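You operate a simulated robot arm through the tools that you are given. There is no shell and no other tool. Be economical: measure what you need, move in short steps, check, and stop when the job is done.

You are at the controls of a simulated robot arm. One attempt, no reset.

JOB
Take the sieve from the top of the utility counter and put it on the yellow plate. Then count the tomato tins on the top of the utility counter, then put as many of the yoghurt tubs from the top of the utility counter on the top of the hall cabinet. Then take the red flask and leave it on the sideboard top. Then push the cutlery drawer shut. Then take the polish tin on the worktop by the utensil stand and put it away on the top of the utility counter. Then take the green glass on the worktop over the dishwasher and put it away on the open sideboard shelf. Do these in the order given. Set down upright: yoghurt tub, red flask, green glass.

The check looks at the end state, three seconds after you hand in, the way a careful person would. Anything else that was tipped, shoved, dropped, spilled or broken makes it a failure.

ROBOT AND FRAMES
A 7-joint arm with a two-finger parallel gripper on a trunk, on a base that drives. Base frame: it is fixed to the floor where the robot stands at the start and does not move with it; the origin is under the middle of the robot, x ahead of it, y to its left, z up; the surface under the hand at the start is at about z = 0.9. Readings come in m, rad, newtons and seconds.
With the tool pointing down near the work surface it reaches from about 0.48 to 0.92 m from the robot's upright axis, wherever it stands. Its first joint turns from -2.007 to 2.007 rad. Places, roughly: cutlery drawer [-4.7, -0.9, 0.7]; green glass (8x7x11 cm) [-1.3, 4.3, 0.9]; open sideboard shelf [-4.8, -1.1, 0.3]; polish tin (10x10x3 cm) [-2.8, 4.4, 0.9]; red flask (8x8x19 cm) [-4.9, -1, 0.4]; sideboard top [-4.2, -1.2, 0.8]; sieve (20x10x9 cm) [0.7, -0.1, 0.9]; tomato tin [0.5, 0.25, 1]; top of the hall cabinet [-2.3, -1.3, 0.8]; top of the utility counter [0.7, 0.1, 0.9]; yellow plate (22x22x3 cm) [0.6, 0.3, 0.9]; yoghurt tub [0.75, 0.25, 1]. Payload 3.91 kg.
Tool frame: the origin (TCP) lies between the finger pads and is the grasp point; the fingertips stand 0.03 m ahead of it; z points along the fingers, y is the line along which they close. The gripper opens to 0.11 m. The fingers are 0.02 m wide and 0.01 m thick; the gripper's body (0.048 by 0.112 m) begins 0.055 m behind the TCP.
Orientation is told as [roll, pitch, yaw] about the base's x, y, z axes, in that order, counted from this pose: with the fingers straight down and closing along the base's y, the tool's x points along the base's -x, its y along +y and its z along -z.

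CONTROLS
- The arm moves only by the tool arm_command. Its argument "increments" is one flat list of numbers, 7 for each row, row after row: the turn, a rotation vector about the base's x, y, z in units of 5 degrees (1.0 is 5 degrees), then the shift along the base's x, y, z in units of 20 mm (1.0 is 20 mm), then the closure in counts, from 0 (fully open) to 255 (shut). In form: [ax, ay, az, dx, dy, dz, grip, ax, ay, az, dx, dy, dz, grip, ...]. A call has 1 to 8 rows; each row shifts and turns the commanded pose from where the row before left it. A call with a number of a shift or a turn outside -1 to 1 is refused whole. Rows are played at 5 a second. More than 0.05 m and 0.15 rad between two rows, or a gripper value outside its range, and nothing of the call is played. A pose out of reach is approached as far as the arm can. The call stops where the force on the tool passes 40 N (or 10 N more than at its start, if that is more) or the arm is blocked; 0.2 s more then pass. The fingers move at their own pace (about 0.153 m/s each) and stop on an object; they squeeze with about 25 N. The grip force told is the motor's: it shows also when the fingers shut on nothing. Time passes only in rows, and 0.2 s behind the last, so rows that do not move let the fingers close. It gives the time, the measured TCP pose, the force on the tool (base axes), the opening and the grip force at its end, in the units of the frame above (readings bear some noise), with the torque about the TCP (base axes, N m) and any sound that the robot's microphone picked up.
- Cameras (640 x 400 px; columns grow to the right, rows downward): "scene" is now at [0.2141, 0.2097, 1.4343]; the picture's right is [0.08, -1.00, 0.00], its down [-0.81, -0.07, -0.58] and it looks along [0.58, 0.05, -0.81] (base axes); focal length 214 px, centre (320, 200). "wrist" rides on the gripper at [0.072, 0.017, -0.103] in the tool frame; the picture's right is [-0.23, 0.97, 0.00], its down [-0.76, -0.18, -0.62] and it looks along [-0.61, -0.14, 0.78] (tool axes); focal length 222 px, centre (320, 200). There is no depth. A picture from a camera that has moved, and an enlarged one, comes with that camera's place and axes in the base frame and with its lens.
- capture(camera): a new picture of that camera. The clock stands still meanwhile.
- move_column(by): slides the trunk up (or, below 0, down) by that many m; the arm and the scene camera ride with it, the base frame stays. It gives what a move gives, with no picture.
- drive_base(legs): drives the robot by 1 to 6 legs, each [ahead, left, turn to the left] in m, m and rad, along the robot's own axes; the way and the turn of a leg run together, so that a leg with both is an arc; at most 1.5 m and 3.142 rad a leg. The arm and the cameras ride along, it lands a little off, and it stops where it bumps. It gives what a move gives.
- head_to(pan, tilt): turns the head with the scene camera to pan (to the left, within 1.396 rad either way) and tilt (down, from -0.506 to 1.204), counted from straight ahead of the robot. It gives what a move gives.
- close_up(camera, box): a new picture of the part [left, top, right, bottom] of that camera's present view, enlarged. The clock stands still meanwhile.
- finish_job(): hands the job in; it is judged then, once.

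Work in short steps. Places have to be worked out from the pictures, the camera data and where the tool is seen: move nearer, look again, correct. Check each grasp and each placing, and mend what went wrong. You have 196 turns and 166 pictures in all, those below and enlarged ones among them. Open the gripper and draw the arm clear of the work before you hand the job in, unless the task says otherwise.

The tools are called after "Call:" as a command line: name --argument value ..., lists and objects as JSON in quotes. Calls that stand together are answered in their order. arm_command: Moves the arm, as the interface text tells. Its arguments: {"type":"object","properties":{"increments":{"type":"array","items":{"type":"number"}}},"required":["increments"]} The other tools are called the same way: move_column (by) slides the trunk up or down; drive_base (legs) drives the base; head_to (pan, tilt) turns the head that bears the scene camera; capture (camera) takes a picture; close_up (camera, box) takes an enlarged picture of a part of a camera's view; finish_job () hands the job in.

At the start:

```text
t: 0.0
eef_pos: [0.5558, -0.0065, 1.171]
orientation: [-0.001, 0.001, 0.0]
contact_force: [0.6, -0.1, 0.7]
wrist_torque: [0.0, -0.01, 0.01]
opening: 0.1098
finger_force: 0.2
trunk travel left (down, up): [-0.8, 0.19]
robot x, y, heading: [-0.0001, -0.006, -0.002]
head pan, tilt: [0.084, 0.949]
```

scene: 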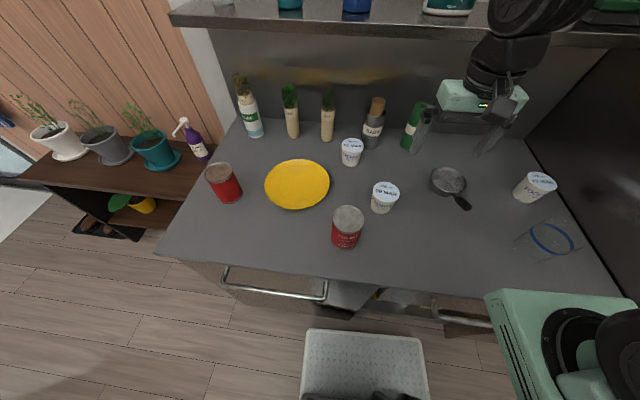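
wrist: 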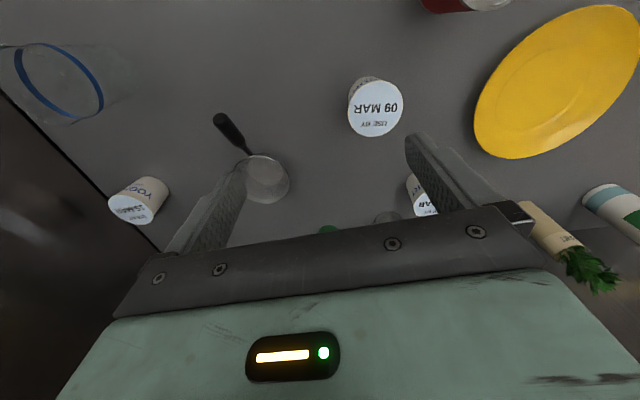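

I'll look closer at the counter to identify the sieve, tins and tubs.

Call:
close_up --camera "scene" --box '[400, 130, 600, 255]'

Call:
close_up --camera "scene" --box '[190, 70, 430, 260]'

```text
3.20 times, centred on (500, 192) of scene
camera zoom: at [0.2141, 0.2097, 1.4343], right [0.08, -1.0, 0.0], down [-0.81, -0.07, -0.58], along [0.58, 0.05, -0.81], focal length 686 px, centre (-256, 224)
```

zoom: 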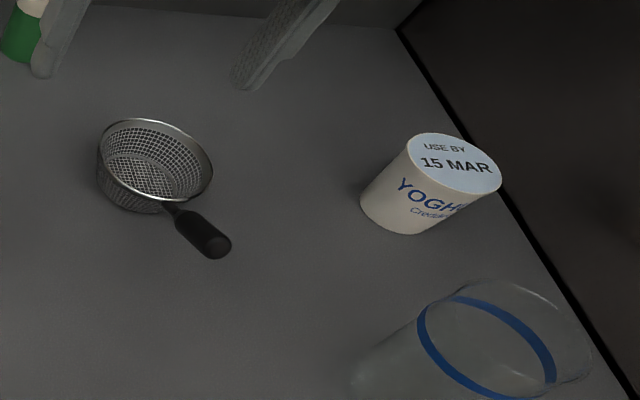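

```text
2.11 times, centred on (310, 165) of scene
camera zoom: at [0.2141, 0.2097, 1.4343], right [0.08, -1.0, 0.0], down [-0.81, -0.07, -0.58], along [0.58, 0.05, -0.81], focal length 452 px, centre (341, 274)
```

zoom: 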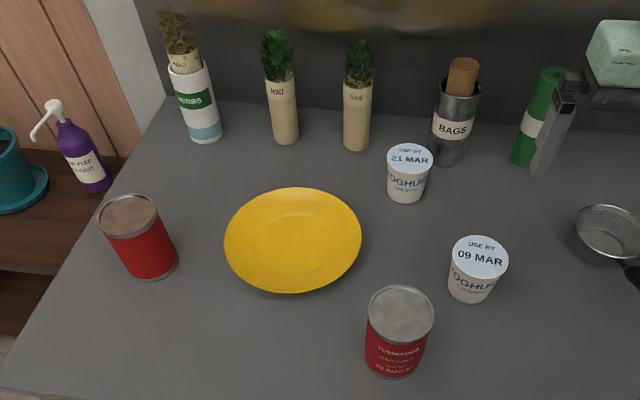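

Two red tins and three tubs are visible; the sieve has a handle pointing toward the robot. I'll zoom the wrist view to fix the sieve's geometry, and look at the left tin more closely.

Call:
close_up --camera "wrist" --box '[170, 90, 330, 220]'

Call:
close_up --camera "scene" --box '[195, 150, 255, 215]'

```text
3.08 times, centred on (250, 155) of wrist
camera zoom: at [0.4838, 0.0108, 1.2752], right [0.23, 0.97, 0.0], down [0.76, -0.18, 0.62], along [0.61, -0.14, -0.78], focal length 684 px, centre (535, 338)
```

zoom: 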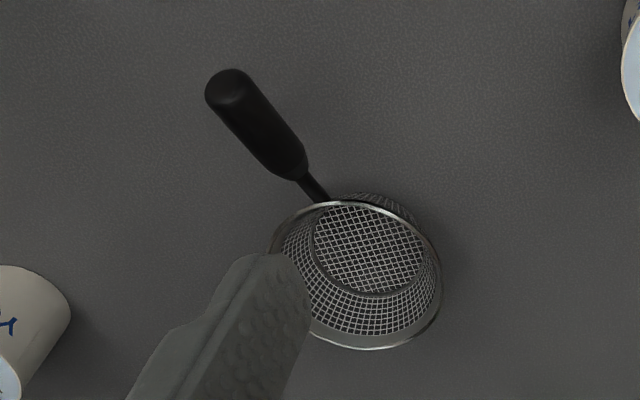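

```text
6.15 times, centred on (225, 182) of scene
camera zoom: at [0.2141, 0.2097, 1.4343], right [0.08, -1.0, 0.0], down [-0.81, -0.07, -0.58], along [0.58, 0.05, -0.81], focal length 1320 px, centre (905, 308)
```

zoom: 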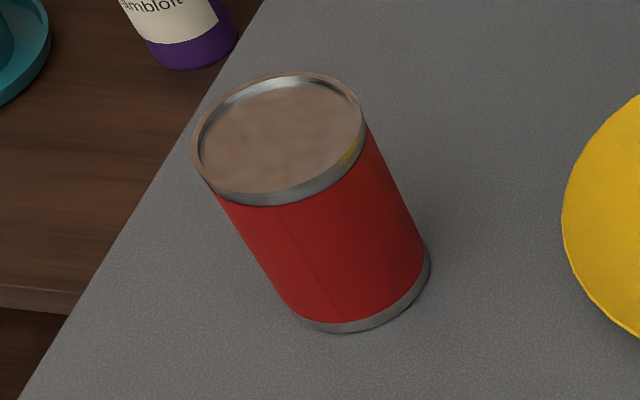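

Triangulating, the handle runs along x at y≈-0.141, z≈0.967 (x 0.55–0.60), with bowl centre near [0.67,-0.14]. Gripper already closes along y, so I move above the handle.

Call:
arm_command --increments '[0, 0, 0, 0.23, -0.96, -0.5, 0, 0, 0, 0, 0.23, -0.96, -0.5, 0, 0, 0, 0, 0.23, -0.96, -0.5, 0, 0, 0, 0, 0.23, -0.96, -0.5, 0, 0, 0, 0, 0.23, -0.96, -0.8, 0, 0, 0, 0, 0.23, -0.96, -0.8, 0, 0, 0, 0, 0.23, -0.96, -0.8, 0]'

Call:
capture --camera "wrist"

Call:
capture --camera "scene"

```text
t: 1.6
eef_pos: [0.5888, -0.1415, 1.083]
orientation: [-0.001, 0.0, 0.0]
contact_force: [-0.6, 0.5, 0.2]
wrist_torque: [-0.02, 0.0, 0.02]
opening: 0.11
finger_force: 0.0
trunk travel left (down, up): [-0.8, 0.19]
robot x, y, heading: [-0.0039, -0.0005, -0.002]
head pan, tilt: [0.084, 0.949]
```

```text
159 pictures are left
camera wrist: at [0.517, -0.1232, 1.1864], right [0.23, 0.97, 0.0], down [0.76, -0.18, 0.62], along [0.61, -0.14, -0.78], focal length 222 px, centre (320, 200)
```

wrist: 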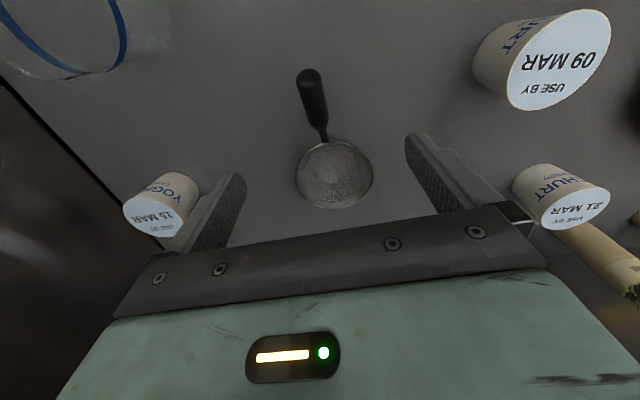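

```text
158 pictures are left
camera scene: at [0.2139, 0.21, 1.4343], right [0.08, -1.0, 0.0], down [-0.81, -0.07, -0.58], along [0.58, 0.05, -0.81], focal length 214 px, centre (320, 200)
```

scene: 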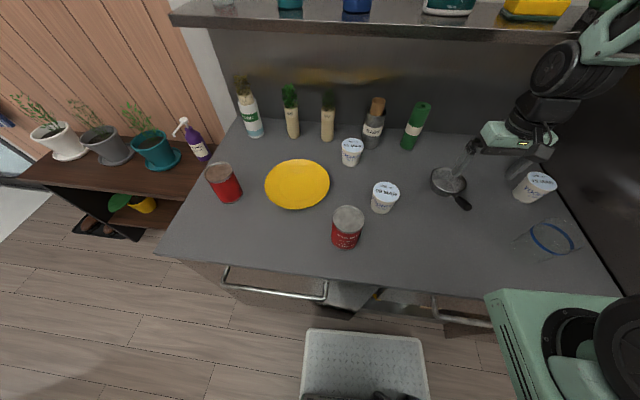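

The handle lies directly below the TCP; row 119 is near its neck, so I shift slightly toward the handle while descending.

Call:
arm_command --increments '[0, 0, 0, -0.25, 0, -1, 0, 0, 0, 0, -0.25, 0, -1, 0, 0, 0, 0, 0, 0, -1, 0, 0, 0, 0, 0, 0, -1, 0, 0, 0, 0, 0, 0, -1, 0, 0, 0, 0, 0, 0, -0.5, 0]'

Call:
capture --camera "wrist"

Call:
close_up --camera "scene" --box '[400, 120, 560, 230]'

```text
t: 3.0
eef_pos: [0.5778, -0.1415, 0.9724]
orientation: [0.002, -0.001, 0.0]
contact_force: [0.4, 0.3, -0.2]
wrist_torque: [-0.01, -0.02, 0.01]
opening: 0.1099
finger_force: 0.0
trunk travel left (down, up): [-0.8, 0.19]
robot x, y, heading: [-0.0012, -0.0018, 0.002]
head pan, tilt: [0.084, 0.949]
```

```text
157 pictures are left
camera wrist: at [0.5059, -0.1232, 1.0766], right [0.23, 0.97, 0.0], down [0.76, -0.18, 0.62], along [0.61, -0.14, -0.78], focal length 222 px, centre (320, 200)
```

wrist: 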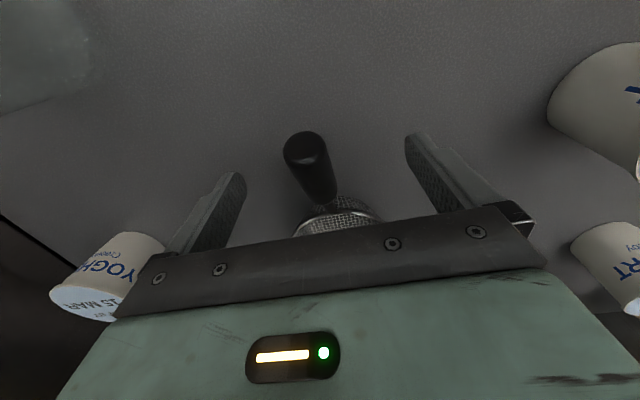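

```text
3.64 times, centred on (480, 175) of scene
camera zoom: at [0.214, 0.2097, 1.4343], right [0.08, -1.0, 0.0], down [-0.81, -0.07, -0.58], along [0.58, 0.05, -0.81], focal length 780 px, centre (-262, 291)
```

zoom: 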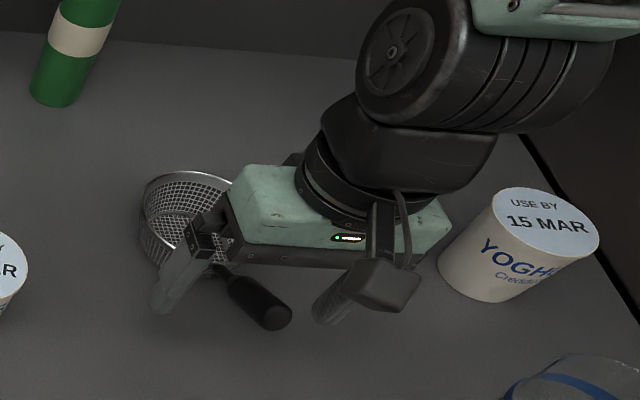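

The handle is between the fingers. I lower a few mm and close.

Call:
arm_command --increments '[0, 0, 0, 0.1, 0, -0.4, 0, 0, 0, 0, 0, 0, 0, 255, 0, 0, 0, 0, 0, 0, 255, 0, 0, 0, 0, 0, 0, 255, 0, 0, 0, 0, 0, 0, 255]'

Call:
capture --camera "wrist"

```text
t: 4.2
eef_pos: [0.5806, -0.1426, 0.9656]
orientation: [-0.001, 0.001, -0.001]
contact_force: [0.1, 1.2, -0.5]
wrist_torque: [0.0, -0.01, 0.05]
opening: 0.0209
finger_force: 24.8
trunk travel left (down, up): [-0.8, 0.19]
robot x, y, heading: [-0.0, -0.0051, -0.003]
head pan, tilt: [0.084, 0.949]
```

```text
155 pictures are left
camera wrist: at [0.5085, -0.1243, 1.0696], right [0.23, 0.97, 0.0], down [0.76, -0.18, 0.62], along [0.61, -0.14, -0.78], focal length 222 px, centre (320, 200)
```

wrist: 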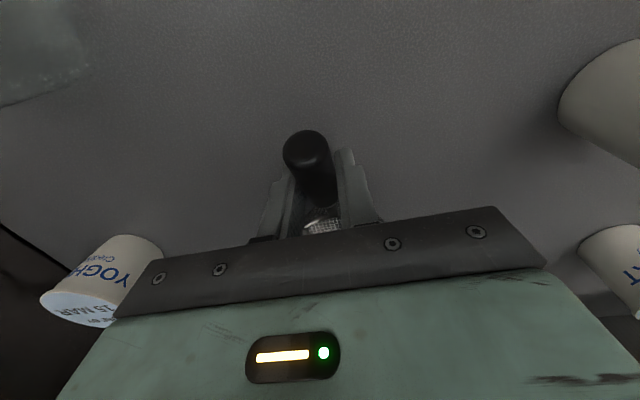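

Sieve held with 21 mm opening. I lift it well above the tubs and tins.

Call:
arm_command --increments '[0, 0, 0, 0, 0, 0.5, 255, 0, 0, 0, 0, 0, 1, 255, 0, 0, 0, 0, 0, 1, 255, 0, 0, 0, 0, 0, 1, 255, 0, 0, 0, 0, 0, 1, 255, 0, 0, 0, 0, 0, 1, 255, 0, 0, 0, 0, 0, 1, 255, 0, 0, 0, 0, 0, 1, 255]'

Call:
close_up --camera "scene" --box '[360, 80, 600, 230]'

```text
t: 6.0
eef_pos: [0.5803, -0.1409, 1.1157]
orientation: [0.0, 0.001, 0.0]
contact_force: [0.3, 0.7, -1.1]
wrist_torque: [0.04, 0.12, 0.04]
opening: 0.021
finger_force: 25.0
trunk travel left (down, up): [-0.8, 0.19]
robot x, y, heading: [-0.0037, 0.0034, 0.002]
head pan, tilt: [0.084, 0.949]
```

```text
2.67 times, centred on (480, 155) of scene
camera zoom: at [0.2144, 0.2096, 1.4342], right [0.08, -1.0, 0.0], down [-0.81, -0.07, -0.58], along [0.58, 0.05, -0.81], focal length 572 px, centre (-107, 320)
```

zoom: 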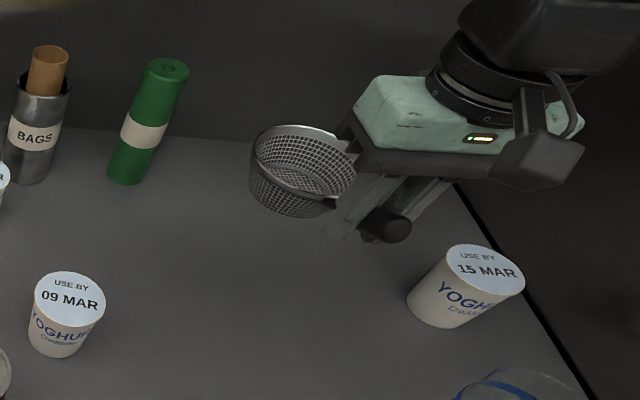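

Sieve rides level. I carry it left toward the plate (plate centre ≈ [0.63,0.317]), aiming the TCP at ≈[0.54,0.317].

Call:
arm_command --increments '[0, 0, 0, -0.1, 1, 0.2, 255, 0, 0, 0, -0.1, 1, 0.2, 255, 0, 0, 0, -0.1, 1, 0, 255, 0, 0, 0, -0.1, 1, 0, 255, 0, 0, 0, -0.1, 1, 0, 255, 0, 0, 0, -0.1, 1, 0, 255, 0, 0, 0, -0.1, 1, 0, 255, 0, 0, 0, -0.1, 1, 0, 255]'

Call:
arm_command --increments '[0, 0, 0, -0.1, 1, 0, 255, 0, 0, 0, -0.1, 1, 0, 255, 0, 0, 0, -0.1, 1, 0, 255, 0, 0, 0, -0.1, 1, 0, 255, 0, 0, 0, -0.1, 1, 0, 255, 0, 0, 0, -0.1, 1, 0, 255, 0, 0, 0, -0.1, 1, 0, 255, 0, 0, 0, -0.1, 1, 0, 255]'

Call:
arm_command --increments '[0, 0, 0, -0.1, 1, 0, 255, 0, 0, 0, -0.1, 1, 0, 255, 0, 0, 0, -0.1, 1, 0, 255, 0, 0, 0, -0.1, 1, 0, 255, 0, 0, 0, -0.1, 1, 0, 255, 0, 0, 0, -0.1, 1, 0, 255, 0, 0, 0, 0, 0.9, 0, 255]'

Call:
capture --camera "scene"

Call:
capture --camera "wrist"

```text
t: 7.8
eef_pos: [0.5642, 0.0197, 1.1247]
orientation: [0.001, 0.001, 0.0]
contact_force: [-0.4, -1.0, -1.8]
wrist_torque: [-0.01, 0.12, -0.07]
opening: 0.0208
finger_force: 25.6
trunk travel left (down, up): [-0.8, 0.19]
robot x, y, heading: [-0.0004, -0.0029, -0.003]
head pan, tilt: [0.084, 0.949]
```

```text
t: 9.6
eef_pos: [0.5474, 0.177, 1.1253]
orientation: [-0.001, -0.001, 0.001]
contact_force: [-0.2, -0.1, -1.3]
wrist_torque: [-0.01, 0.1, 0.03]
opening: 0.021
finger_force: 24.8
trunk travel left (down, up): [-0.8, 0.19]
robot x, y, heading: [-0.0017, -0.0003, 0.001]
head pan, tilt: [0.084, 0.949]
```

```text
t: 11.2
eef_pos: [0.5363, 0.3166, 1.1241]
orientation: [-0.001, 0.001, -0.003]
contact_force: [-0.4, -0.4, -1.3]
wrist_torque: [-0.05, 0.15, -0.07]
opening: 0.0211
finger_force: 24.6
trunk travel left (down, up): [-0.8, 0.19]
robot x, y, heading: [0.0011, 0.0012, 0.002]
head pan, tilt: [0.084, 0.949]
```

```text
153 pictures are left
camera scene: at [0.2142, 0.2095, 1.4343], right [0.08, -1.0, 0.0], down [-0.81, -0.07, -0.58], along [0.58, 0.05, -0.81], focal length 214 px, centre (320, 200)
```

scene: 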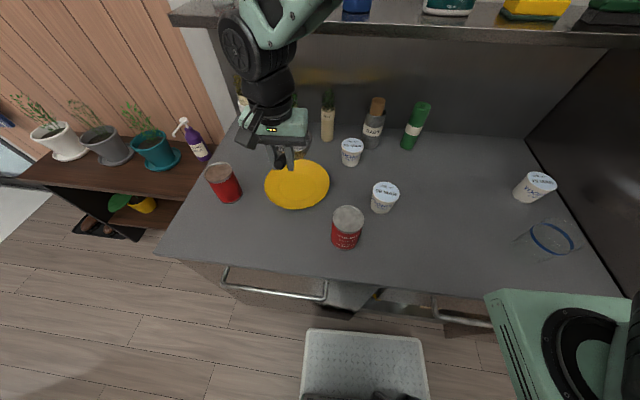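

```text
152 pictures are left
camera wrist: at [0.464, 0.3344, 1.2277], right [0.23, 0.97, 0.0], down [0.76, -0.18, 0.62], along [0.61, -0.14, -0.78], focal length 222 px, centre (320, 200)
```

wrist: 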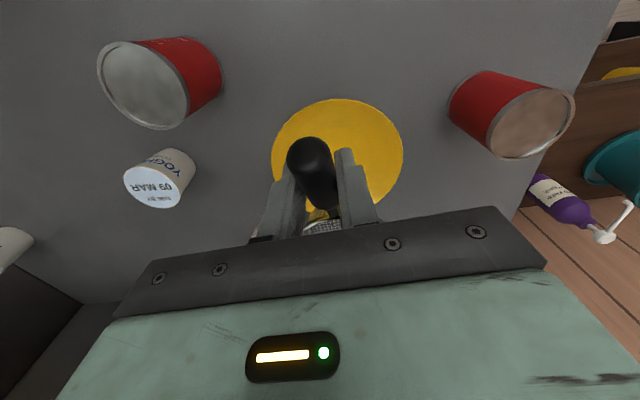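

Plate centre estimates agree at about [0.638,0.32], so I shift x +10 mm while lowering to just above the plate.

Call:
arm_command --increments '[0, 0, 0, 0.1, 0.05, -1, 255, 0, 0, 0, 0.1, 0.05, -1, 255, 0, 0, 0, 0.1, 0.05, -1, 255, 0, 0, 0, 0.1, 0.05, -1, 255, 0, 0, 0, 0.1, 0, -1, 255, 0, 0, 0, 0, 0, -1, 255, 0, 0, 0, 0, 0, -0.6, 255]'

Call:
close_up --camera "scene" --box '[210, 110, 370, 220]'

```text
t: 12.8
eef_pos: [0.5461, 0.3201, 0.9915]
orientation: [0.001, 0.001, 0.0]
contact_force: [-0.2, -0.2, -1.1]
wrist_torque: [-0.06, 0.11, -0.08]
opening: 0.021
finger_force: 25.4
trunk travel left (down, up): [-0.8, 0.19]
robot x, y, heading: [-0.0009, -0.0022, 0.006]
head pan, tilt: [0.084, 0.949]
```

```text
3.64 times, centred on (290, 165) of scene
camera zoom: at [0.2141, 0.2097, 1.4343], right [0.08, -1.0, 0.0], down [-0.81, -0.07, -0.58], along [0.58, 0.05, -0.81], focal length 780 px, centre (429, 327)
```

zoom: 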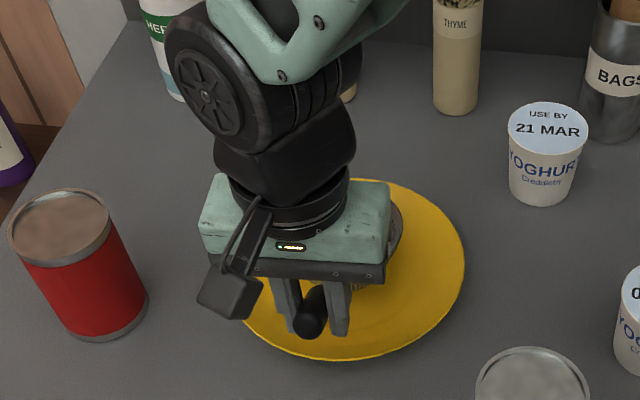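

Now I lower in small steps, watching for contact force.

Call:
arm_command --increments '[0, 0, 0, 0, 0, -0.25, 255, 0, 0, 0, 0, 0, -0.2, 255, 0, 0, 0, 0, 0, 0, 255]'

Call:
arm_command --increments '[0, 0, 0, 0, 0, -0.2, 255, 0, 0, 0, 0, 0, 0, 255]'

```text
t: 13.6
eef_pos: [0.5461, 0.3214, 0.9833]
orientation: [-0.001, 0.002, 0.0]
contact_force: [-0.5, -0.8, -1.7]
wrist_torque: [-0.06, 0.14, -0.05]
opening: 0.0211
finger_force: 24.7
trunk travel left (down, up): [-0.8, 0.19]
robot x, y, heading: [0.0026, 0.0001, -0.002]
head pan, tilt: [0.084, 0.949]
```

```text
t: 14.2
eef_pos: [0.5446, 0.3221, 0.9787]
orientation: [0.0, 0.0, 0.001]
contact_force: [0.5, 0.8, -1.6]
wrist_torque: [0.05, 0.07, 0.04]
opening: 0.0213
finger_force: 24.8
trunk travel left (down, up): [-0.8, 0.19]
robot x, y, heading: [0.0024, 0.0005, -0.001]
head pan, tilt: [0.084, 0.949]
```

No contact yet; continue down a few mm at a time.

Call:
arm_command --increments '[0, 0, 0, 0, 0, -0.15, 255, 0, 0, 0, 0, 0, 0, 255]'

Call:
arm_command --increments '[0, 0, 0, 0, 0, -0.1, 255, 0, 0, 0, 0, 0, 0, 255]'

```text
t: 14.8
eef_pos: [0.5454, 0.3209, 0.9759]
orientation: [0.001, 0.0, -0.001]
contact_force: [-0.9, -0.4, 2.4]
wrist_torque: [-0.13, -0.3, -0.14]
opening: 0.0208
finger_force: 25.3
trunk travel left (down, up): [-0.8, 0.19]
robot x, y, heading: [-0.0016, 0.003, 0.005]
head pan, tilt: [0.084, 0.949]
```

```text
t: 15.4
eef_pos: [0.5462, 0.3202, 0.9739]
orientation: [0.0, -0.001, 0.0]
contact_force: [-1.1, -0.2, 9.3]
wrist_torque: [0.13, -0.49, 0.15]
opening: 0.0213
finger_force: 25.0
trunk travel left (down, up): [-0.8, 0.19]
robot x, y, heading: [-0.0029, -0.0018, 0.002]
head pan, tilt: [0.084, 0.949]
```

Contact made at about z=0.975. I ease up slightly, open, then rise.

Call:
arm_command --increments '[0, 0, 0, 0, 0, 0.05, 255, 0, 0, 0, 0, 0, 0, 170, 0, 0, 0, 0, 0, 0, 100, 0, 0, 0, 0, 0, 0.5, 100, 0, 0, 0, 0, 0, 1, 100, 0, 0, 0, 0, 0, 1, 60, 0, 0, 0, 0, 0, 1, 0, 0, 0, 0, 0, 0, 1, 0]'

Call:
arm_command --increments '[0, 0, 0, -0.3, -0.5, 1, 0, 0, 0, 0, -0.3, -0.7, 1, 0, 0, 0, 0, 0, -1, 0, 0, 0, 0, 0, 0, -1, 0, 0]'

Call:
capture --camera "scene"

Call:
capture --camera "wrist"

```text
t: 17.2
eef_pos: [0.5466, 0.3204, 1.0641]
orientation: [0.0, 0.0, -0.001]
contact_force: [0.5, -0.1, 0.1]
wrist_torque: [0.0, 0.03, -0.01]
opening: 0.1099
finger_force: 0.0
trunk travel left (down, up): [-0.8, 0.19]
robot x, y, heading: [0.0019, -0.0022, 0.003]
head pan, tilt: [0.084, 0.949]
```

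```text
t: 18.2
eef_pos: [0.5333, 0.2583, 1.1039]
orientation: [0.002, 0.001, -0.001]
contact_force: [0.9, 0.4, 0.8]
wrist_torque: [0.02, -0.05, -0.01]
opening: 0.1099
finger_force: 0.0
trunk travel left (down, up): [-0.8, 0.19]
robot x, y, heading: [-0.0012, -0.0004, 0.003]
head pan, tilt: [0.084, 0.949]
```

```text
150 pictures are left
camera scene: at [0.2141, 0.21, 1.4342], right [0.08, -1.0, 0.0], down [-0.81, -0.07, -0.58], along [0.58, 0.05, -0.81], focal length 214 px, centre (320, 200)
```

scene: 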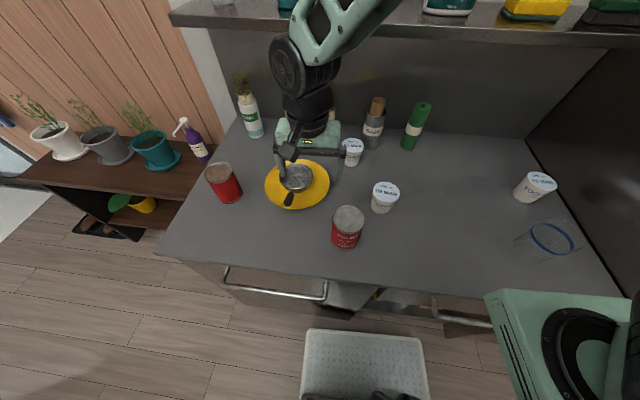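

```text
149 pictures are left
camera wrist: at [0.4621, 0.2757, 1.2078], right [0.23, 0.97, 0.0], down [0.76, -0.18, 0.62], along [0.61, -0.14, -0.78], focal length 222 px, centre (320, 200)
```

wrist: 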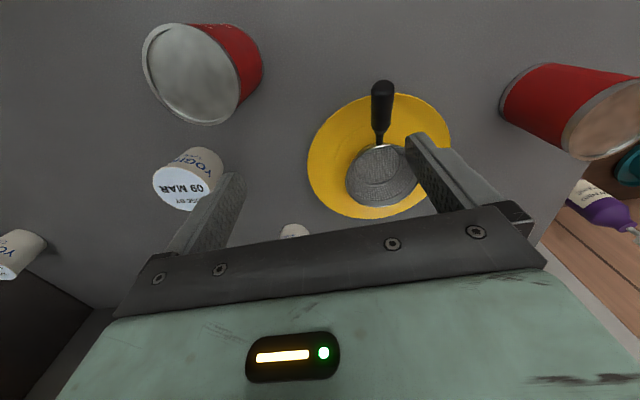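

Sieve sits on the plate. The left red tin shows no label from here, so I'll swing the wrist camera round behind it to read the label before counting.

Call:
arm_command --increments '[0, 0, 0, 0.1, 1, 0.8, 0, 0, 0, 0, 0.1, 1, 0.8, 0, 0, 0, -1, 0.1, 1, 0.8, 0, 0, 0, -1, 0.1, 1, 0.8, 0, 0, 0, -1, 0.1, 1, 0.8, 0, 0, 0, -1, 0.1, 1, 0.5, 0, 0, 0, -1, 0.1, 1, 0, 0, 0, 0, -1, 0.1, 1, 0, 0]'

Call:
arm_command --increments '[0, 0, -1, 0.1, 1, 0, 0, 0, 0, -1, 0.1, 1, 0, 0, 0, 0, -1, 0.1, 1, 0, 0, 0, 0, -1, 0.1, 1, 0, 0, 0, 0, -1, 0.1, 1, 0, 0, 0, 0, -1, 0.1, 1, 0, 0, 0, 0, -1, 0.1, 1, 0, 0, 0, 0, -1, 0.1, 1, 0, 0]'

Call:
arm_command --increments '[0, 0, -1, 0.2, 1, 0, 0, 0, 0, -1, 0.2, 1, 0, 0, 0, 0, -1, 0.2, 0, 0, 0, 0, 0, -1, 0, 0, 0, 0, 0, 0, -1, 0, 0, 0, 0, 0, 0, -1, 0, 0, 0, 0, 0, 0, -1, 0, 0, 0, 0, 0, 0, -1, 0, 0, 0, 0]'

Call:
capture --camera "wrist"

```text
t: 20.0
eef_pos: [0.5486, 0.4151, 1.1958]
orientation: [0.001, 0.001, -0.526]
contact_force: [0.0, 0.9, 0.8]
wrist_torque: [0.02, 0.0, 0.0]
opening: 0.1096
finger_force: 0.0
trunk travel left (down, up): [-0.8, 0.19]
robot x, y, heading: [-0.0012, 0.0018, 0.001]
head pan, tilt: [0.084, 0.949]
```

```text
t: 21.8
eef_pos: [0.5111, 0.5203, 1.1856]
orientation: [-0.002, 0.001, -1.224]
contact_force: [0.4, 1.3, -0.2]
wrist_torque: [-0.01, 0.04, -0.02]
opening: 0.1102
finger_force: 0.1
out of reach, approached as far as the arm can: row 5, 6, 7, 8
trunk travel left (down, up): [-0.8, 0.19]
robot x, y, heading: [0.001, 0.0035, -0.0]
head pan, tilt: [0.084, 0.949]
```

```text
t: 23.6
eef_pos: [0.5007, 0.5271, 1.1827]
orientation: [-0.004, -0.001, -1.91]
contact_force: [0.4, 0.0, -0.1]
wrist_torque: [0.03, -0.02, 0.01]
opening: 0.1101
finger_force: 0.0
out of reach, approached as far as the arm can: row 1, 2, 8
trunk travel left (down, up): [-0.8, 0.19]
robot x, y, heading: [0.002, -0.0, -0.003]
head pan, tilt: [0.084, 0.949]
```

```text
148 pictures are left
camera wrist: at [0.5413, 0.59, 1.2869], right [0.84, -0.54, 0.0], down [-0.42, -0.66, 0.63], along [-0.34, -0.53, -0.78], focal length 222 px, centre (320, 200)
```

wrist: 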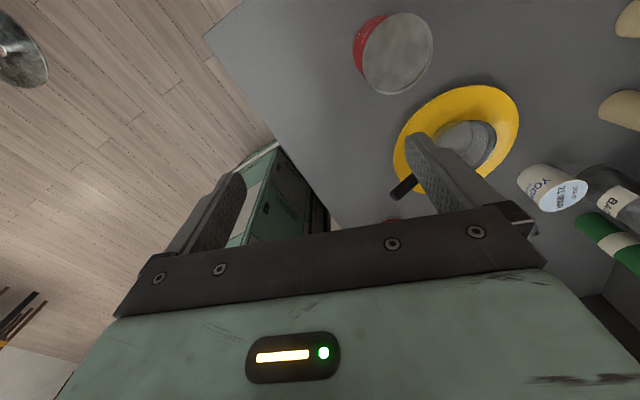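

The camera now sees the far side of the tin at the picture's top; I zoom in.

Call:
close_up --camera "wrist" --box '[330, 0, 450, 100]'

```text
4.00 times, centred on (390, 50) of wrist
camera zoom: at [0.5413, 0.59, 1.2869], right [0.84, -0.54, 0.0], down [-0.42, -0.66, 0.63], along [-0.34, -0.53, -0.78], focal length 888 px, centre (40, 800)
```

zoom: 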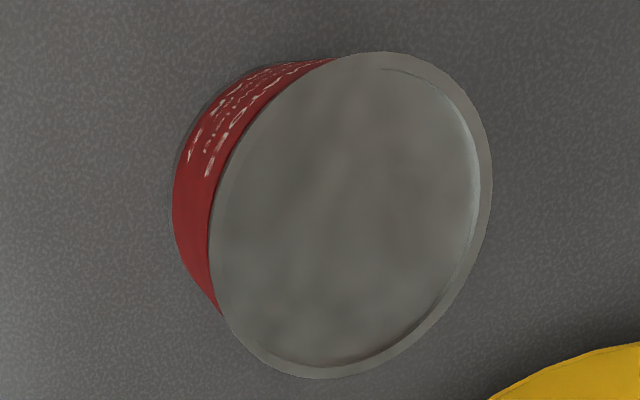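

The tin bears label print on its +y side but I can't read it. I'll drive 0.25 m left, arm high, and turn the wrist back 20° to read it.

Call:
drive_base --legs '[[0, 0.22, 0]]'

Call:
arm_command --increments '[0, 0, 1, 0, 0, 0, 0, 0, 0, 1, 0, 0, 0, 0, 0, 0, 1, 0, 0, 0, 0, 0, 0, 1, 0, 0, 0, 0]'

Call:
capture --camera "wrist"

```text
t: 25.3
eef_pos: [0.5003, 0.7418, 1.1835]
orientation: [-0.002, -0.001, -1.911]
contact_force: [-0.5, 0.1, -0.5]
wrist_torque: [-0.01, 0.02, 0.0]
opening: 0.11
finger_force: 0.0
trunk travel left (down, up): [-0.8, 0.19]
robot x, y, heading: [0.0018, 0.2167, 0.002]
head pan, tilt: [0.084, 0.949]
```

```text
t: 26.3
eef_pos: [0.5021, 0.7423, 1.1836]
orientation: [-0.003, -0.001, -1.559]
contact_force: [0.1, 0.8, 1.1]
wrist_torque: [0.0, 0.03, -0.02]
opening: 0.1101
finger_force: 0.1
trunk travel left (down, up): [-0.8, 0.19]
robot x, y, heading: [-0.0018, 0.2176, 0.004]
head pan, tilt: [0.084, 0.949]
```

```text
146 pictures are left
camera wrist: at [0.5173, 0.8154, 1.2871], right [0.98, -0.22, 0.0], down [-0.17, -0.76, 0.63], along [-0.14, -0.61, -0.78], focal length 222 px, centre (320, 200)
```

wrist: 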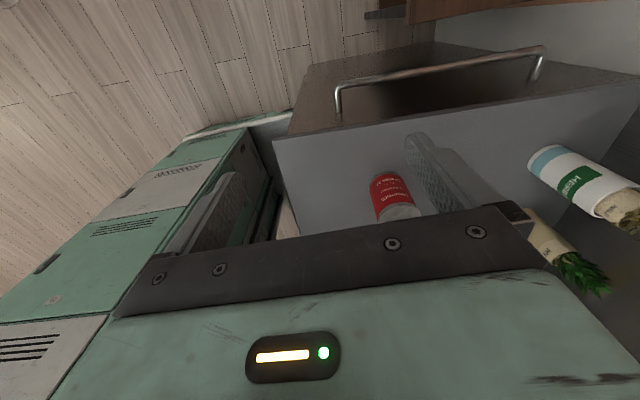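

Call:
close_up --camera "wrist" --box '[360, 160, 430, 225]'

```text
6.15 times, centred on (395, 192) of wrist
camera zoom: at [0.5173, 0.8154, 1.2871], right [0.98, -0.22, 0.0], down [-0.17, -0.76, 0.63], along [-0.14, -0.61, -0.78], focal length 1367 px, centre (-142, 246)
```

zoom: 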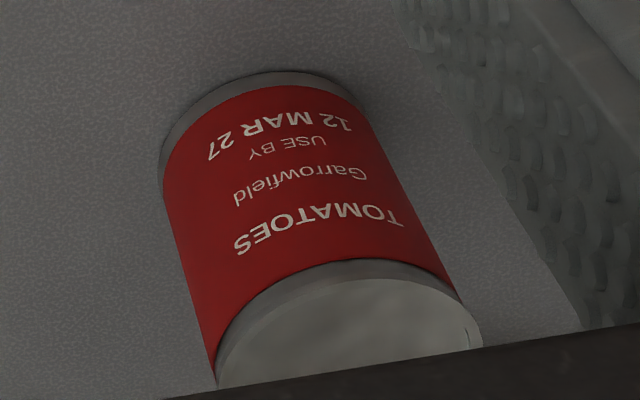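

Both tins read as tomatoes: count is 2, so two tubs go to the hall cabinet. I drive back and bring the arm over the "09 MAR" tub, estimated at [0.583,0.062], top z≈0.985.

Call:
drive_base --legs '[[0, -0.218, 0]]'

Call:
arm_command --increments '[0, 0, 1, 0.17, -1, 0, 0, 0, 0, 1, 0.17, -1, 0, 0, 0, 0, 1, 0.17, -1, 0, 0, 0, 0, 1, 0.17, -1, 0, 0, 0, 0, 1, 0.17, -1, 0, 0, 0, 0, 1, 0.17, -1, 0, 0, 0, 0, 1, 0.17, -1, 0, 0, 0, 0, 1, 0.17, -1, 0, 0]'

Call:
arm_command --increments '[0, 0, 1, 0.17, -1, 0, 0, 0, 0, 1, 0.17, -1, 0, 0, 0, 0, 1, 0.17, -1, 0, 0, 0, 0, 1, 0.17, -1, 0, 0, 0, 0, 1, 0.17, -1, 0, 0, 0, 0, 1, 0.17, -1, 0, 0, 0, 0, 1, 0.17, -1, 0, 0, 0, 0, 1, 0.17, -1, 0, 0]'

Call:
arm_command --increments '[0, 0, 1, 0.17, -1, 0, 0, 0, 0, 1, 0.17, -1, 0, 0, 0, 0, 0, 0.17, -1, 0, 0, 0, 0, 0, 0.17, -1, 0, 0, 0, 0, 0, 0.17, -1, 0, 0, 0, 0, 0, 0.17, -1, 0, 0, 0, 0, 0, 0.17, -1, 0, 0]'

Call:
capture --camera "wrist"

```text
t: 27.9
eef_pos: [0.4992, 0.5284, 1.1832]
orientation: [-0.004, -0.002, -1.559]
contact_force: [0.7, 0.3, -0.2]
wrist_torque: [-0.04, -0.01, -0.03]
opening: 0.1101
finger_force: 0.1
trunk travel left (down, up): [-0.8, 0.19]
robot x, y, heading: [-0.0001, -0.0016, -0.002]
head pan, tilt: [0.084, 0.949]
```

```text
t: 29.7
eef_pos: [0.5261, 0.3672, 1.1845]
orientation: [-0.003, -0.002, -0.859]
contact_force: [-0.4, -0.1, -0.2]
wrist_torque: [0.0, 0.01, 0.01]
opening: 0.1099
finger_force: 0.0
trunk travel left (down, up): [-0.8, 0.19]
robot x, y, heading: [0.0027, -0.0006, -0.003]
head pan, tilt: [0.084, 0.949]
```

```text
t: 31.5
eef_pos: [0.5541, 0.207, 1.1827]
orientation: [-0.001, -0.001, -0.16]
contact_force: [0.4, -0.4, -0.2]
wrist_torque: [-0.03, 0.01, -0.02]
opening: 0.1099
finger_force: 0.0
trunk travel left (down, up): [-0.8, 0.19]
robot x, y, heading: [0.0018, -0.0007, 0.005]
head pan, tilt: [0.084, 0.949]
```

```text
t: 33.1
eef_pos: [0.5765, 0.0688, 1.1827]
orientation: [-0.003, -0.002, 0.013]
contact_force: [-0.7, -0.3, 0.4]
wrist_torque: [0.01, 0.03, 0.01]
opening: 0.1096
finger_force: 0.0
trunk travel left (down, up): [-0.8, 0.19]
robot x, y, heading: [0.003, 0.0012, 0.002]
head pan, tilt: [0.084, 0.949]
```

```text
144 pictures are left
camera wrist: at [0.5052, 0.0859, 1.2863], right [0.21, 0.98, 0.0], down [0.76, -0.17, 0.63], along [0.61, -0.14, -0.78], focal length 222 px, centre (320, 200)
```

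wrist: 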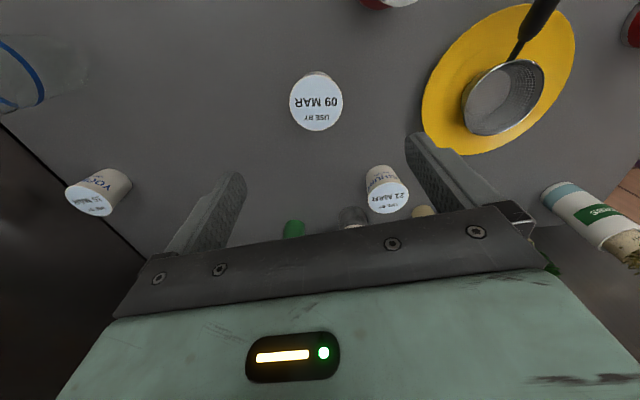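

Tub top triangulates again to [0.585,0.062]; 7 cm wide. I centre and descend to z≈0.955.

Call:
arm_command --increments '[0, 0, 0, 0.2, -0.17, -1, 0, 0, 0, 0, 0.22, -0.18, -1, 0, 0, 0, 0, 0, 0, -1, 0, 0, 0, 0, 0, 0, -1, 0, 0, 0, 0, 0, 0, -1, 0, 0, 0, 0, 0, 0, -1, 0]'

Call:
capture --camera "wrist"

```text
t: 34.5
eef_pos: [0.5853, 0.0611, 1.0645]
orientation: [-0.004, -0.002, 0.012]
contact_force: [0.2, -0.4, 0.3]
wrist_torque: [-0.02, -0.01, -0.04]
opening: 0.1098
finger_force: 0.1
trunk travel left (down, up): [-0.8, 0.19]
robot x, y, heading: [-0.0002, 0.0035, -0.001]
head pan, tilt: [0.084, 0.949]
```

```text
143 pictures are left
camera wrist: at [0.5132, 0.0798, 1.1666], right [0.21, 0.98, 0.0], down [0.76, -0.17, 0.63], along [0.61, -0.14, -0.78], focal length 222 px, centre (320, 200)
```

wrist: 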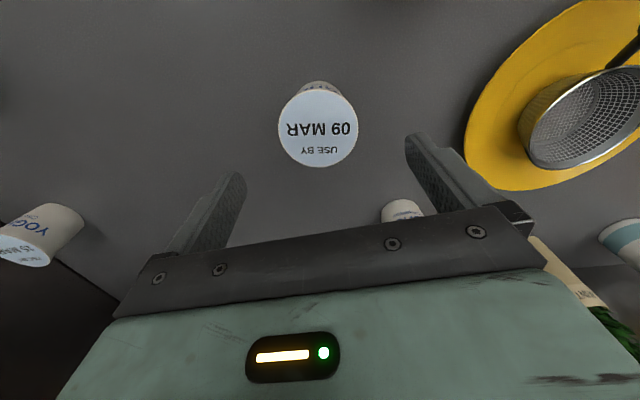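

Well centred; descend and grip.

Call:
arm_command --increments '[0, 0, 0, 0, 0, -1, 0, 0, 0, 0, -0.1, 0, -1, 0, 0, 0, 0, 0, 0, -1, 0, 0, 0, 0, 0, 0, -1, 0, 0, 0, 0, 0, 0, -1, 0, 0, 0, 0, 0, 0, -0.4, 0]'

Call:
arm_command --increments '[0, 0, 0, 0, 0, 0, 255, 0, 0, 0, 0, 0, 0, 255, 0, 0, 0, 0, 0, 0, 255]'

Call:
capture --camera "wrist"

```text
t: 35.9
eef_pos: [0.5837, 0.0606, 0.9568]
orientation: [-0.003, -0.004, 0.013]
contact_force: [-0.1, 0.5, 0.2]
wrist_torque: [0.0, -0.01, -0.01]
opening: 0.11
finger_force: 0.0
trunk travel left (down, up): [-0.8, 0.19]
robot x, y, heading: [0.0022, 0.0007, 0.003]
head pan, tilt: [0.084, 0.949]
```

```text
t: 36.7
eef_pos: [0.5847, 0.0604, 0.9565]
orientation: [-0.003, -0.002, 0.012]
contact_force: [-0.1, -0.3, 0.2]
wrist_torque: [0.02, -0.01, -0.02]
opening: 0.0698
finger_force: 25.2
trunk travel left (down, up): [-0.8, 0.19]
robot x, y, heading: [-0.0016, -0.0043, 0.001]
head pan, tilt: [0.084, 0.949]
```

```text
142 pictures are left
camera wrist: at [0.5124, 0.0779, 1.0596], right [0.22, 0.98, 0.0], down [0.76, -0.17, 0.63], along [0.61, -0.14, -0.78], focal length 222 px, centre (320, 200)
```

wrist: 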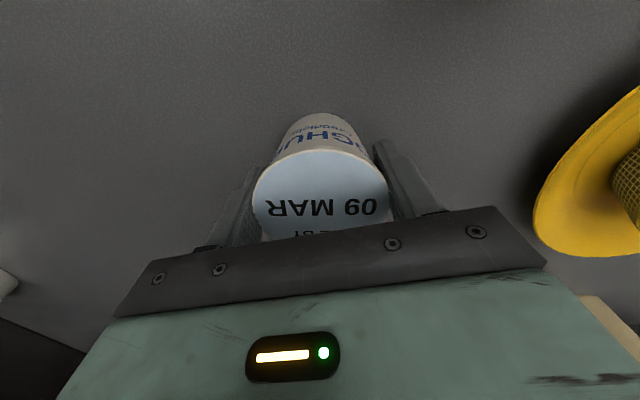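

Gripped at 70 mm. Lift it, then look around with the head to find the way to the hall cabinet.

Call:
arm_command --increments '[0, 0, 0, 0, 0, 1, 255, 0, 0, 0, 0, 0, 1, 255, 0, 0, 0, 0, 0, 1, 255, 0, 0, 0, 0, 0, 1, 255, 0, 0, 0, 0, 0, 1, 255, 0, 0, 0, 0, 0, 1, 255, 0, 0, 0, 0, 0, 1, 255, 0, 0, 0, -0.5, 0, 1, 255]'

Call:
head_to --pan -1.39 --tilt 0.5

Call:
capture --camera "scene"

Call:
head_to --pan 1.39 --tilt 0.5

Call:
capture --camera "scene"

```text
t: 38.5
eef_pos: [0.5733, 0.0591, 1.1157]
orientation: [-0.003, -0.002, 0.012]
contact_force: [0.5, -0.9, -1.5]
wrist_torque: [0.01, 0.03, -0.02]
opening: 0.0696
finger_force: 24.9
trunk travel left (down, up): [-0.8, 0.19]
robot x, y, heading: [-0.0025, -0.0, 0.002]
head pan, tilt: [0.084, 0.949]
```

```text
t: 40.1
eef_pos: [0.5751, 0.0594, 1.1165]
orientation: [-0.003, -0.003, 0.013]
contact_force: [0.9, 0.3, -1.4]
wrist_torque: [0.0, 0.0, 0.02]
opening: 0.0693
finger_force: 24.8
trunk travel left (down, up): [-0.8, 0.19]
robot x, y, heading: [-0.0035, 0.0024, 0.0]
head pan, tilt: [-1.389, 0.499]
```

```text
141 pictures are left
camera scene: at [0.1582, 0.1151, 1.4718], right [-0.98, -0.18, 0.0], down [-0.09, 0.47, -0.88], along [0.16, -0.86, -0.48], focal length 214 px, centre (320, 200)
```

scene: 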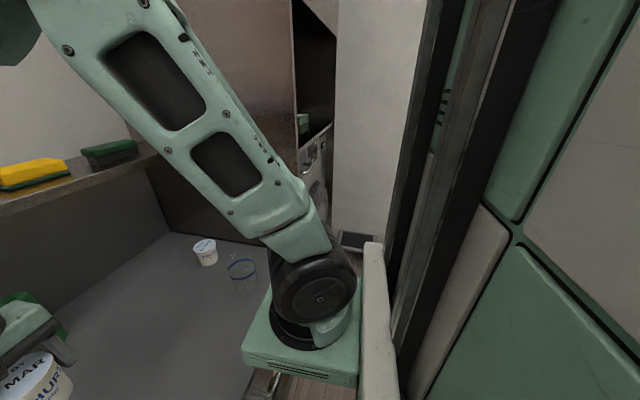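

```text
t: 42.5
eef_pos: [0.5752, 0.0597, 1.1161]
orientation: [-0.003, -0.002, 0.013]
contact_force: [0.2, -0.8, -1.2]
wrist_torque: [-0.01, 0.01, -0.01]
opening: 0.0696
finger_force: 25.6
trunk travel left (down, up): [-0.8, 0.19]
robot x, y, heading: [0.0017, -0.0, -0.002]
head pan, tilt: [1.389, 0.499]
```

```text
140 pictures are left
camera scene: at [0.1579, 0.294, 1.4718], right [0.98, -0.18, 0.0], down [-0.09, -0.47, -0.88], along [0.16, 0.86, -0.48], focal length 214 px, centre (320, 200)
```

scene: 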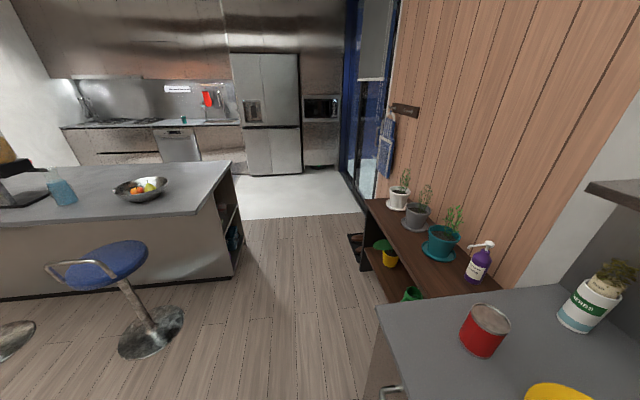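

The kitchen and stools lie to the left; the hall cabinet is behind me to the right. I back away from the counter 0.5 m and turn left 90° to see behind.

Call:
drive_base --legs '[[-0.5, 0, 0], [0, 0, 1.57]]'

Call:
capture --camera "scene"

```text
t: 49.3
eef_pos: [-0.572, 0.5694, 1.1147]
orientation: [-0.003, -0.001, 1.611]
contact_force: [0.5, 0.2, -2.4]
wrist_torque: [-0.01, 0.0, 0.01]
opening: 0.0694
finger_force: 24.7
trunk travel left (down, up): [-0.8, 0.19]
robot x, y, heading: [-0.5013, -0.0034, 1.599]
head pan, tilt: [1.389, 0.499]
```

```text
139 pictures are left
camera scene: at [-0.7957, 0.1452, 1.4718], right [0.15, 0.99, 0.0], down [0.47, -0.07, -0.88], along [-0.87, 0.13, -0.48], focal length 214 px, centre (320, 200)
```

scene: 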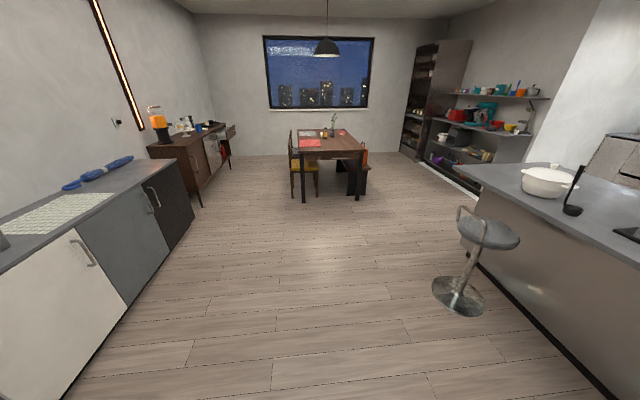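

Now I see the hall cabinet on the left (front edge y≈-0.97, end at x≈-2.9) with a mat and a blue object on it. I drive to x≈-2.0 and turn to face it (heading ≈ -1.57).

Call:
drive_base --legs '[[0, 1.45, 0], [0, 0, 1.57], [0, 0, 1.54]]'

Call:
head_to --pan 0 --tilt 0.6

Call:
capture --camera "scene"

```text
t: 64.0
eef_pos: [-1.8723, -0.6297, 1.1156]
orientation: [-0.005, -0.003, -1.56]
contact_force: [-0.1, -0.1, -2.0]
wrist_torque: [0.01, 0.01, 0.0]
opening: 0.0695
finger_force: 24.8
trunk travel left (down, up): [-0.8, 0.19]
robot x, y, heading: [-1.9296, -0.0526, -1.573]
head pan, tilt: [1.389, 0.499]
```

```text
t: 65.6
eef_pos: [-1.8713, -0.6291, 1.1158]
orientation: [-0.003, -0.001, -1.56]
contact_force: [-0.3, -1.0, -1.1]
wrist_torque: [0.03, 0.02, 0.0]
opening: 0.0694
finger_force: 24.8
trunk travel left (down, up): [-0.8, 0.19]
robot x, y, heading: [-1.9287, -0.0514, -1.569]
head pan, tilt: [0.0, 0.6]
```

```text
138 pictures are left
camera scene: at [-1.7249, -0.2867, 1.4627], right [-1.0, 0.0, 0.0], down [0.0, 0.56, -0.83], along [0.0, -0.83, -0.56], focal length 214 px, centre (320, 200)
```

scene: 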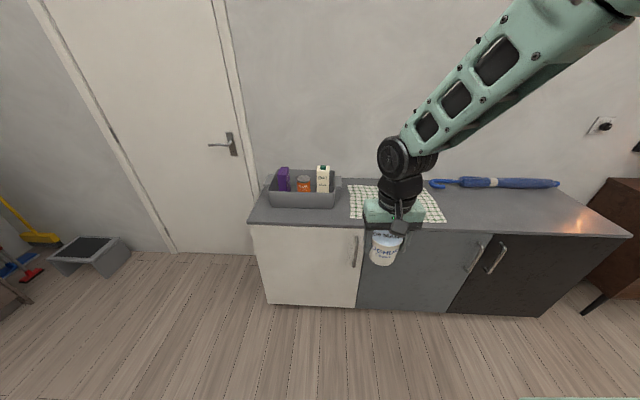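

Top of the cabinet is at z≈0.83 with free space right of the mat (x≈-2.35 to -2.8, front). I move 0.57 right and 0.45 ahead.

Call:
drive_base --legs '[[0, -0.57, 0], [0.44, 0, 0]]'

Call:
head_to --pan 0 --tilt 0.85

Call:
capture --camera "scene"

Call:
capture --camera "wrist"

```text
t: 71.1
eef_pos: [-2.432, -1.0778, 1.1158]
orientation: [-0.002, -0.002, -1.553]
contact_force: [0.1, 0.0, -2.5]
wrist_torque: [0.03, -0.02, 0.01]
opening: 0.0691
finger_force: 24.9
trunk travel left (down, up): [-0.8, 0.19]
robot x, y, heading: [-2.4925, -0.5041, -1.568]
head pan, tilt: [0.0, 0.6]
```

```text
t: 71.9
eef_pos: [-2.4317, -1.0769, 1.1158]
orientation: [-0.005, 0.0, -1.554]
contact_force: [-0.3, 0.1, -1.8]
wrist_torque: [-0.01, 0.0, 0.01]
opening: 0.0692
finger_force: 25.4
trunk travel left (down, up): [-0.8, 0.19]
robot x, y, heading: [-2.4944, -0.5018, -1.571]
head pan, tilt: [0.0, 0.85]
```

```text
137 pictures are left
camera scene: at [-2.2878, -0.7235, 1.4419], right [-1.0, -0.01, 0.0], down [0.0, 0.75, -0.66], along [0.0, -0.66, -0.75], focal length 214 px, centre (320, 200)
```

scene: 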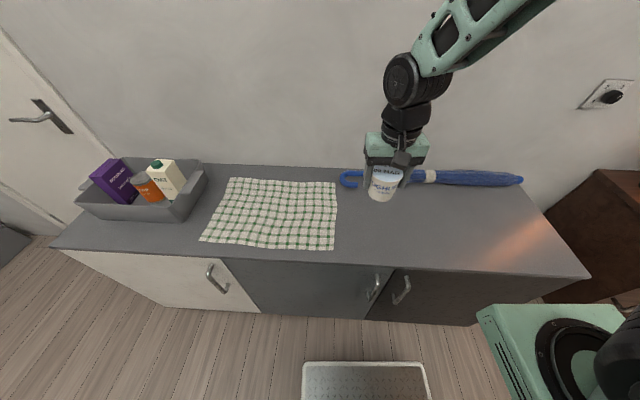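

```text
136 pictures are left
camera wrist: at [-2.4153, -1.0038, 1.2192], right [0.98, -0.21, 0.0], down [-0.16, -0.76, 0.62], along [-0.13, -0.61, -0.78], focal length 222 px, centre (320, 200)
```

wrist: 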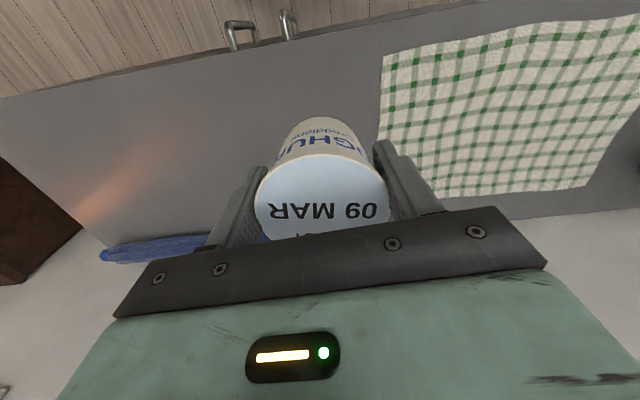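

Mat's edge is at x≈-2.35 and the front edge ≈-1.0…-1.04, so I shift 7 cm right and 7 cm deeper while lowering to about 2 cm above the top.

Call:
arm_command --increments '[0, 0, 0, -0.6, -0.6, -0.5, 255, 0, 0, 0, -0.6, -0.6, -1, 255, 0, 0, 0, -0.6, -0.6, -1, 255, 0, 0, 0, -0.6, -0.6, -1, 255, 0, 0, 0, -0.6, -0.6, -1, 255, 0, 0, 0, -0.6, -0.6, -1, 255, 0, 0, 0, 0, 0, -1, 255, 0, 0, 0, 0, 0, -1, 255]'

Call:
arm_command --increments '[0, 0, 0, 0, 0, -1, 255, 0, 0, 0, 0, 0, -1, 255, 0, 0, 0, 0, 0, -0.7, 255, 0, 0, 0, 0, 0, 0, 255]'

Call:
close_up --camera "scene" --box '[310, 120, 510, 270]'

```text
t: 73.7
eef_pos: [-2.5045, -1.1489, 0.9655]
orientation: [-0.004, -0.001, -1.555]
contact_force: [0.1, 0.0, -2.6]
wrist_torque: [0.03, -0.01, -0.02]
opening: 0.0693
finger_force: 25.1
trunk travel left (down, up): [-0.8, 0.19]
robot x, y, heading: [-2.4929, -0.5072, -1.569]
head pan, tilt: [0.0, 0.85]
```

```text
t: 74.7
eef_pos: [-2.5037, -1.1492, 0.911]
orientation: [-0.005, -0.002, -1.553]
contact_force: [0.4, 0.3, -2.0]
wrist_torque: [0.05, 0.0, 0.01]
opening: 0.0694
finger_force: 25.2
trunk travel left (down, up): [-0.8, 0.19]
robot x, y, heading: [-2.4941, -0.5015, -1.565]
head pan, tilt: [0.0, 0.85]
```

```text
2.67 times, centred on (410, 195) of scene
camera zoom: at [-2.2878, -0.7235, 1.4418], right [-1.0, -0.01, 0.0], down [0.0, 0.75, -0.66], along [0.0, -0.66, -0.75], focal length 572 px, centre (80, 213)
```

zoom: 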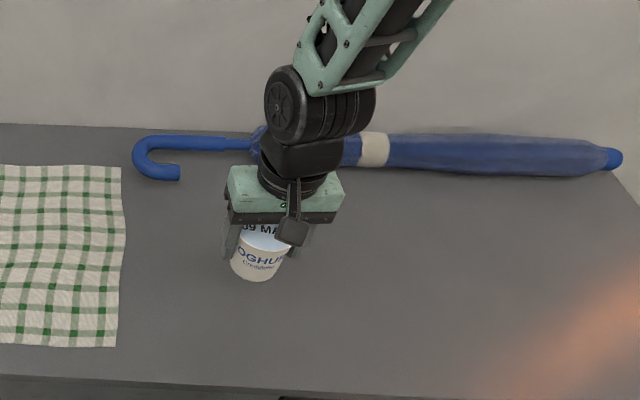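

Tub hovers ~2–3 cm above. Lower in small steps till contact.

Call:
arm_command --increments '[0, 0, 0, 0, 0, -0.3, 255, 0, 0, 0, 0, 0, -0.3, 255, 0, 0, 0, 0, 0, 0, 255]'

Call:
arm_command --increments '[0, 0, 0, 0, 0, -0.2, 255, 0, 0, 0, 0, 0, 0, 255]'

Call:
arm_command --increments '[0, 0, 0, 0, 0, -0.2, 255, 0, 0, 0, 0, 0, 0, 255]'

```text
t: 75.5
eef_pos: [-2.5052, -1.1504, 0.8997]
orientation: [-0.004, -0.002, -1.552]
contact_force: [0.5, 0.8, -1.7]
wrist_torque: [0.03, -0.01, -0.02]
opening: 0.0692
finger_force: 25.1
trunk travel left (down, up): [-0.8, 0.19]
robot x, y, heading: [-2.4956, -0.4997, -1.562]
head pan, tilt: [0.0, 0.85]
```

```text
t: 76.1
eef_pos: [-2.5046, -1.149, 0.8949]
orientation: [-0.003, -0.003, -1.552]
contact_force: [0.1, -0.6, -3.0]
wrist_torque: [0.01, 0.01, 0.01]
opening: 0.0693
finger_force: 25.2
trunk travel left (down, up): [-0.8, 0.19]
robot x, y, heading: [-2.4942, -0.5019, -1.563]
head pan, tilt: [0.0, 0.85]
```

```text
t: 76.7
eef_pos: [-2.5032, -1.1495, 0.8913]
orientation: [-0.003, -0.002, -1.553]
contact_force: [0.3, 1.4, -2.6]
wrist_torque: [-0.01, 0.02, 0.0]
opening: 0.0694
finger_force: 25.1
trunk travel left (down, up): [-0.8, 0.19]
robot x, y, heading: [-2.4908, -0.5031, -1.563]
head pan, tilt: [0.0, 0.85]
```

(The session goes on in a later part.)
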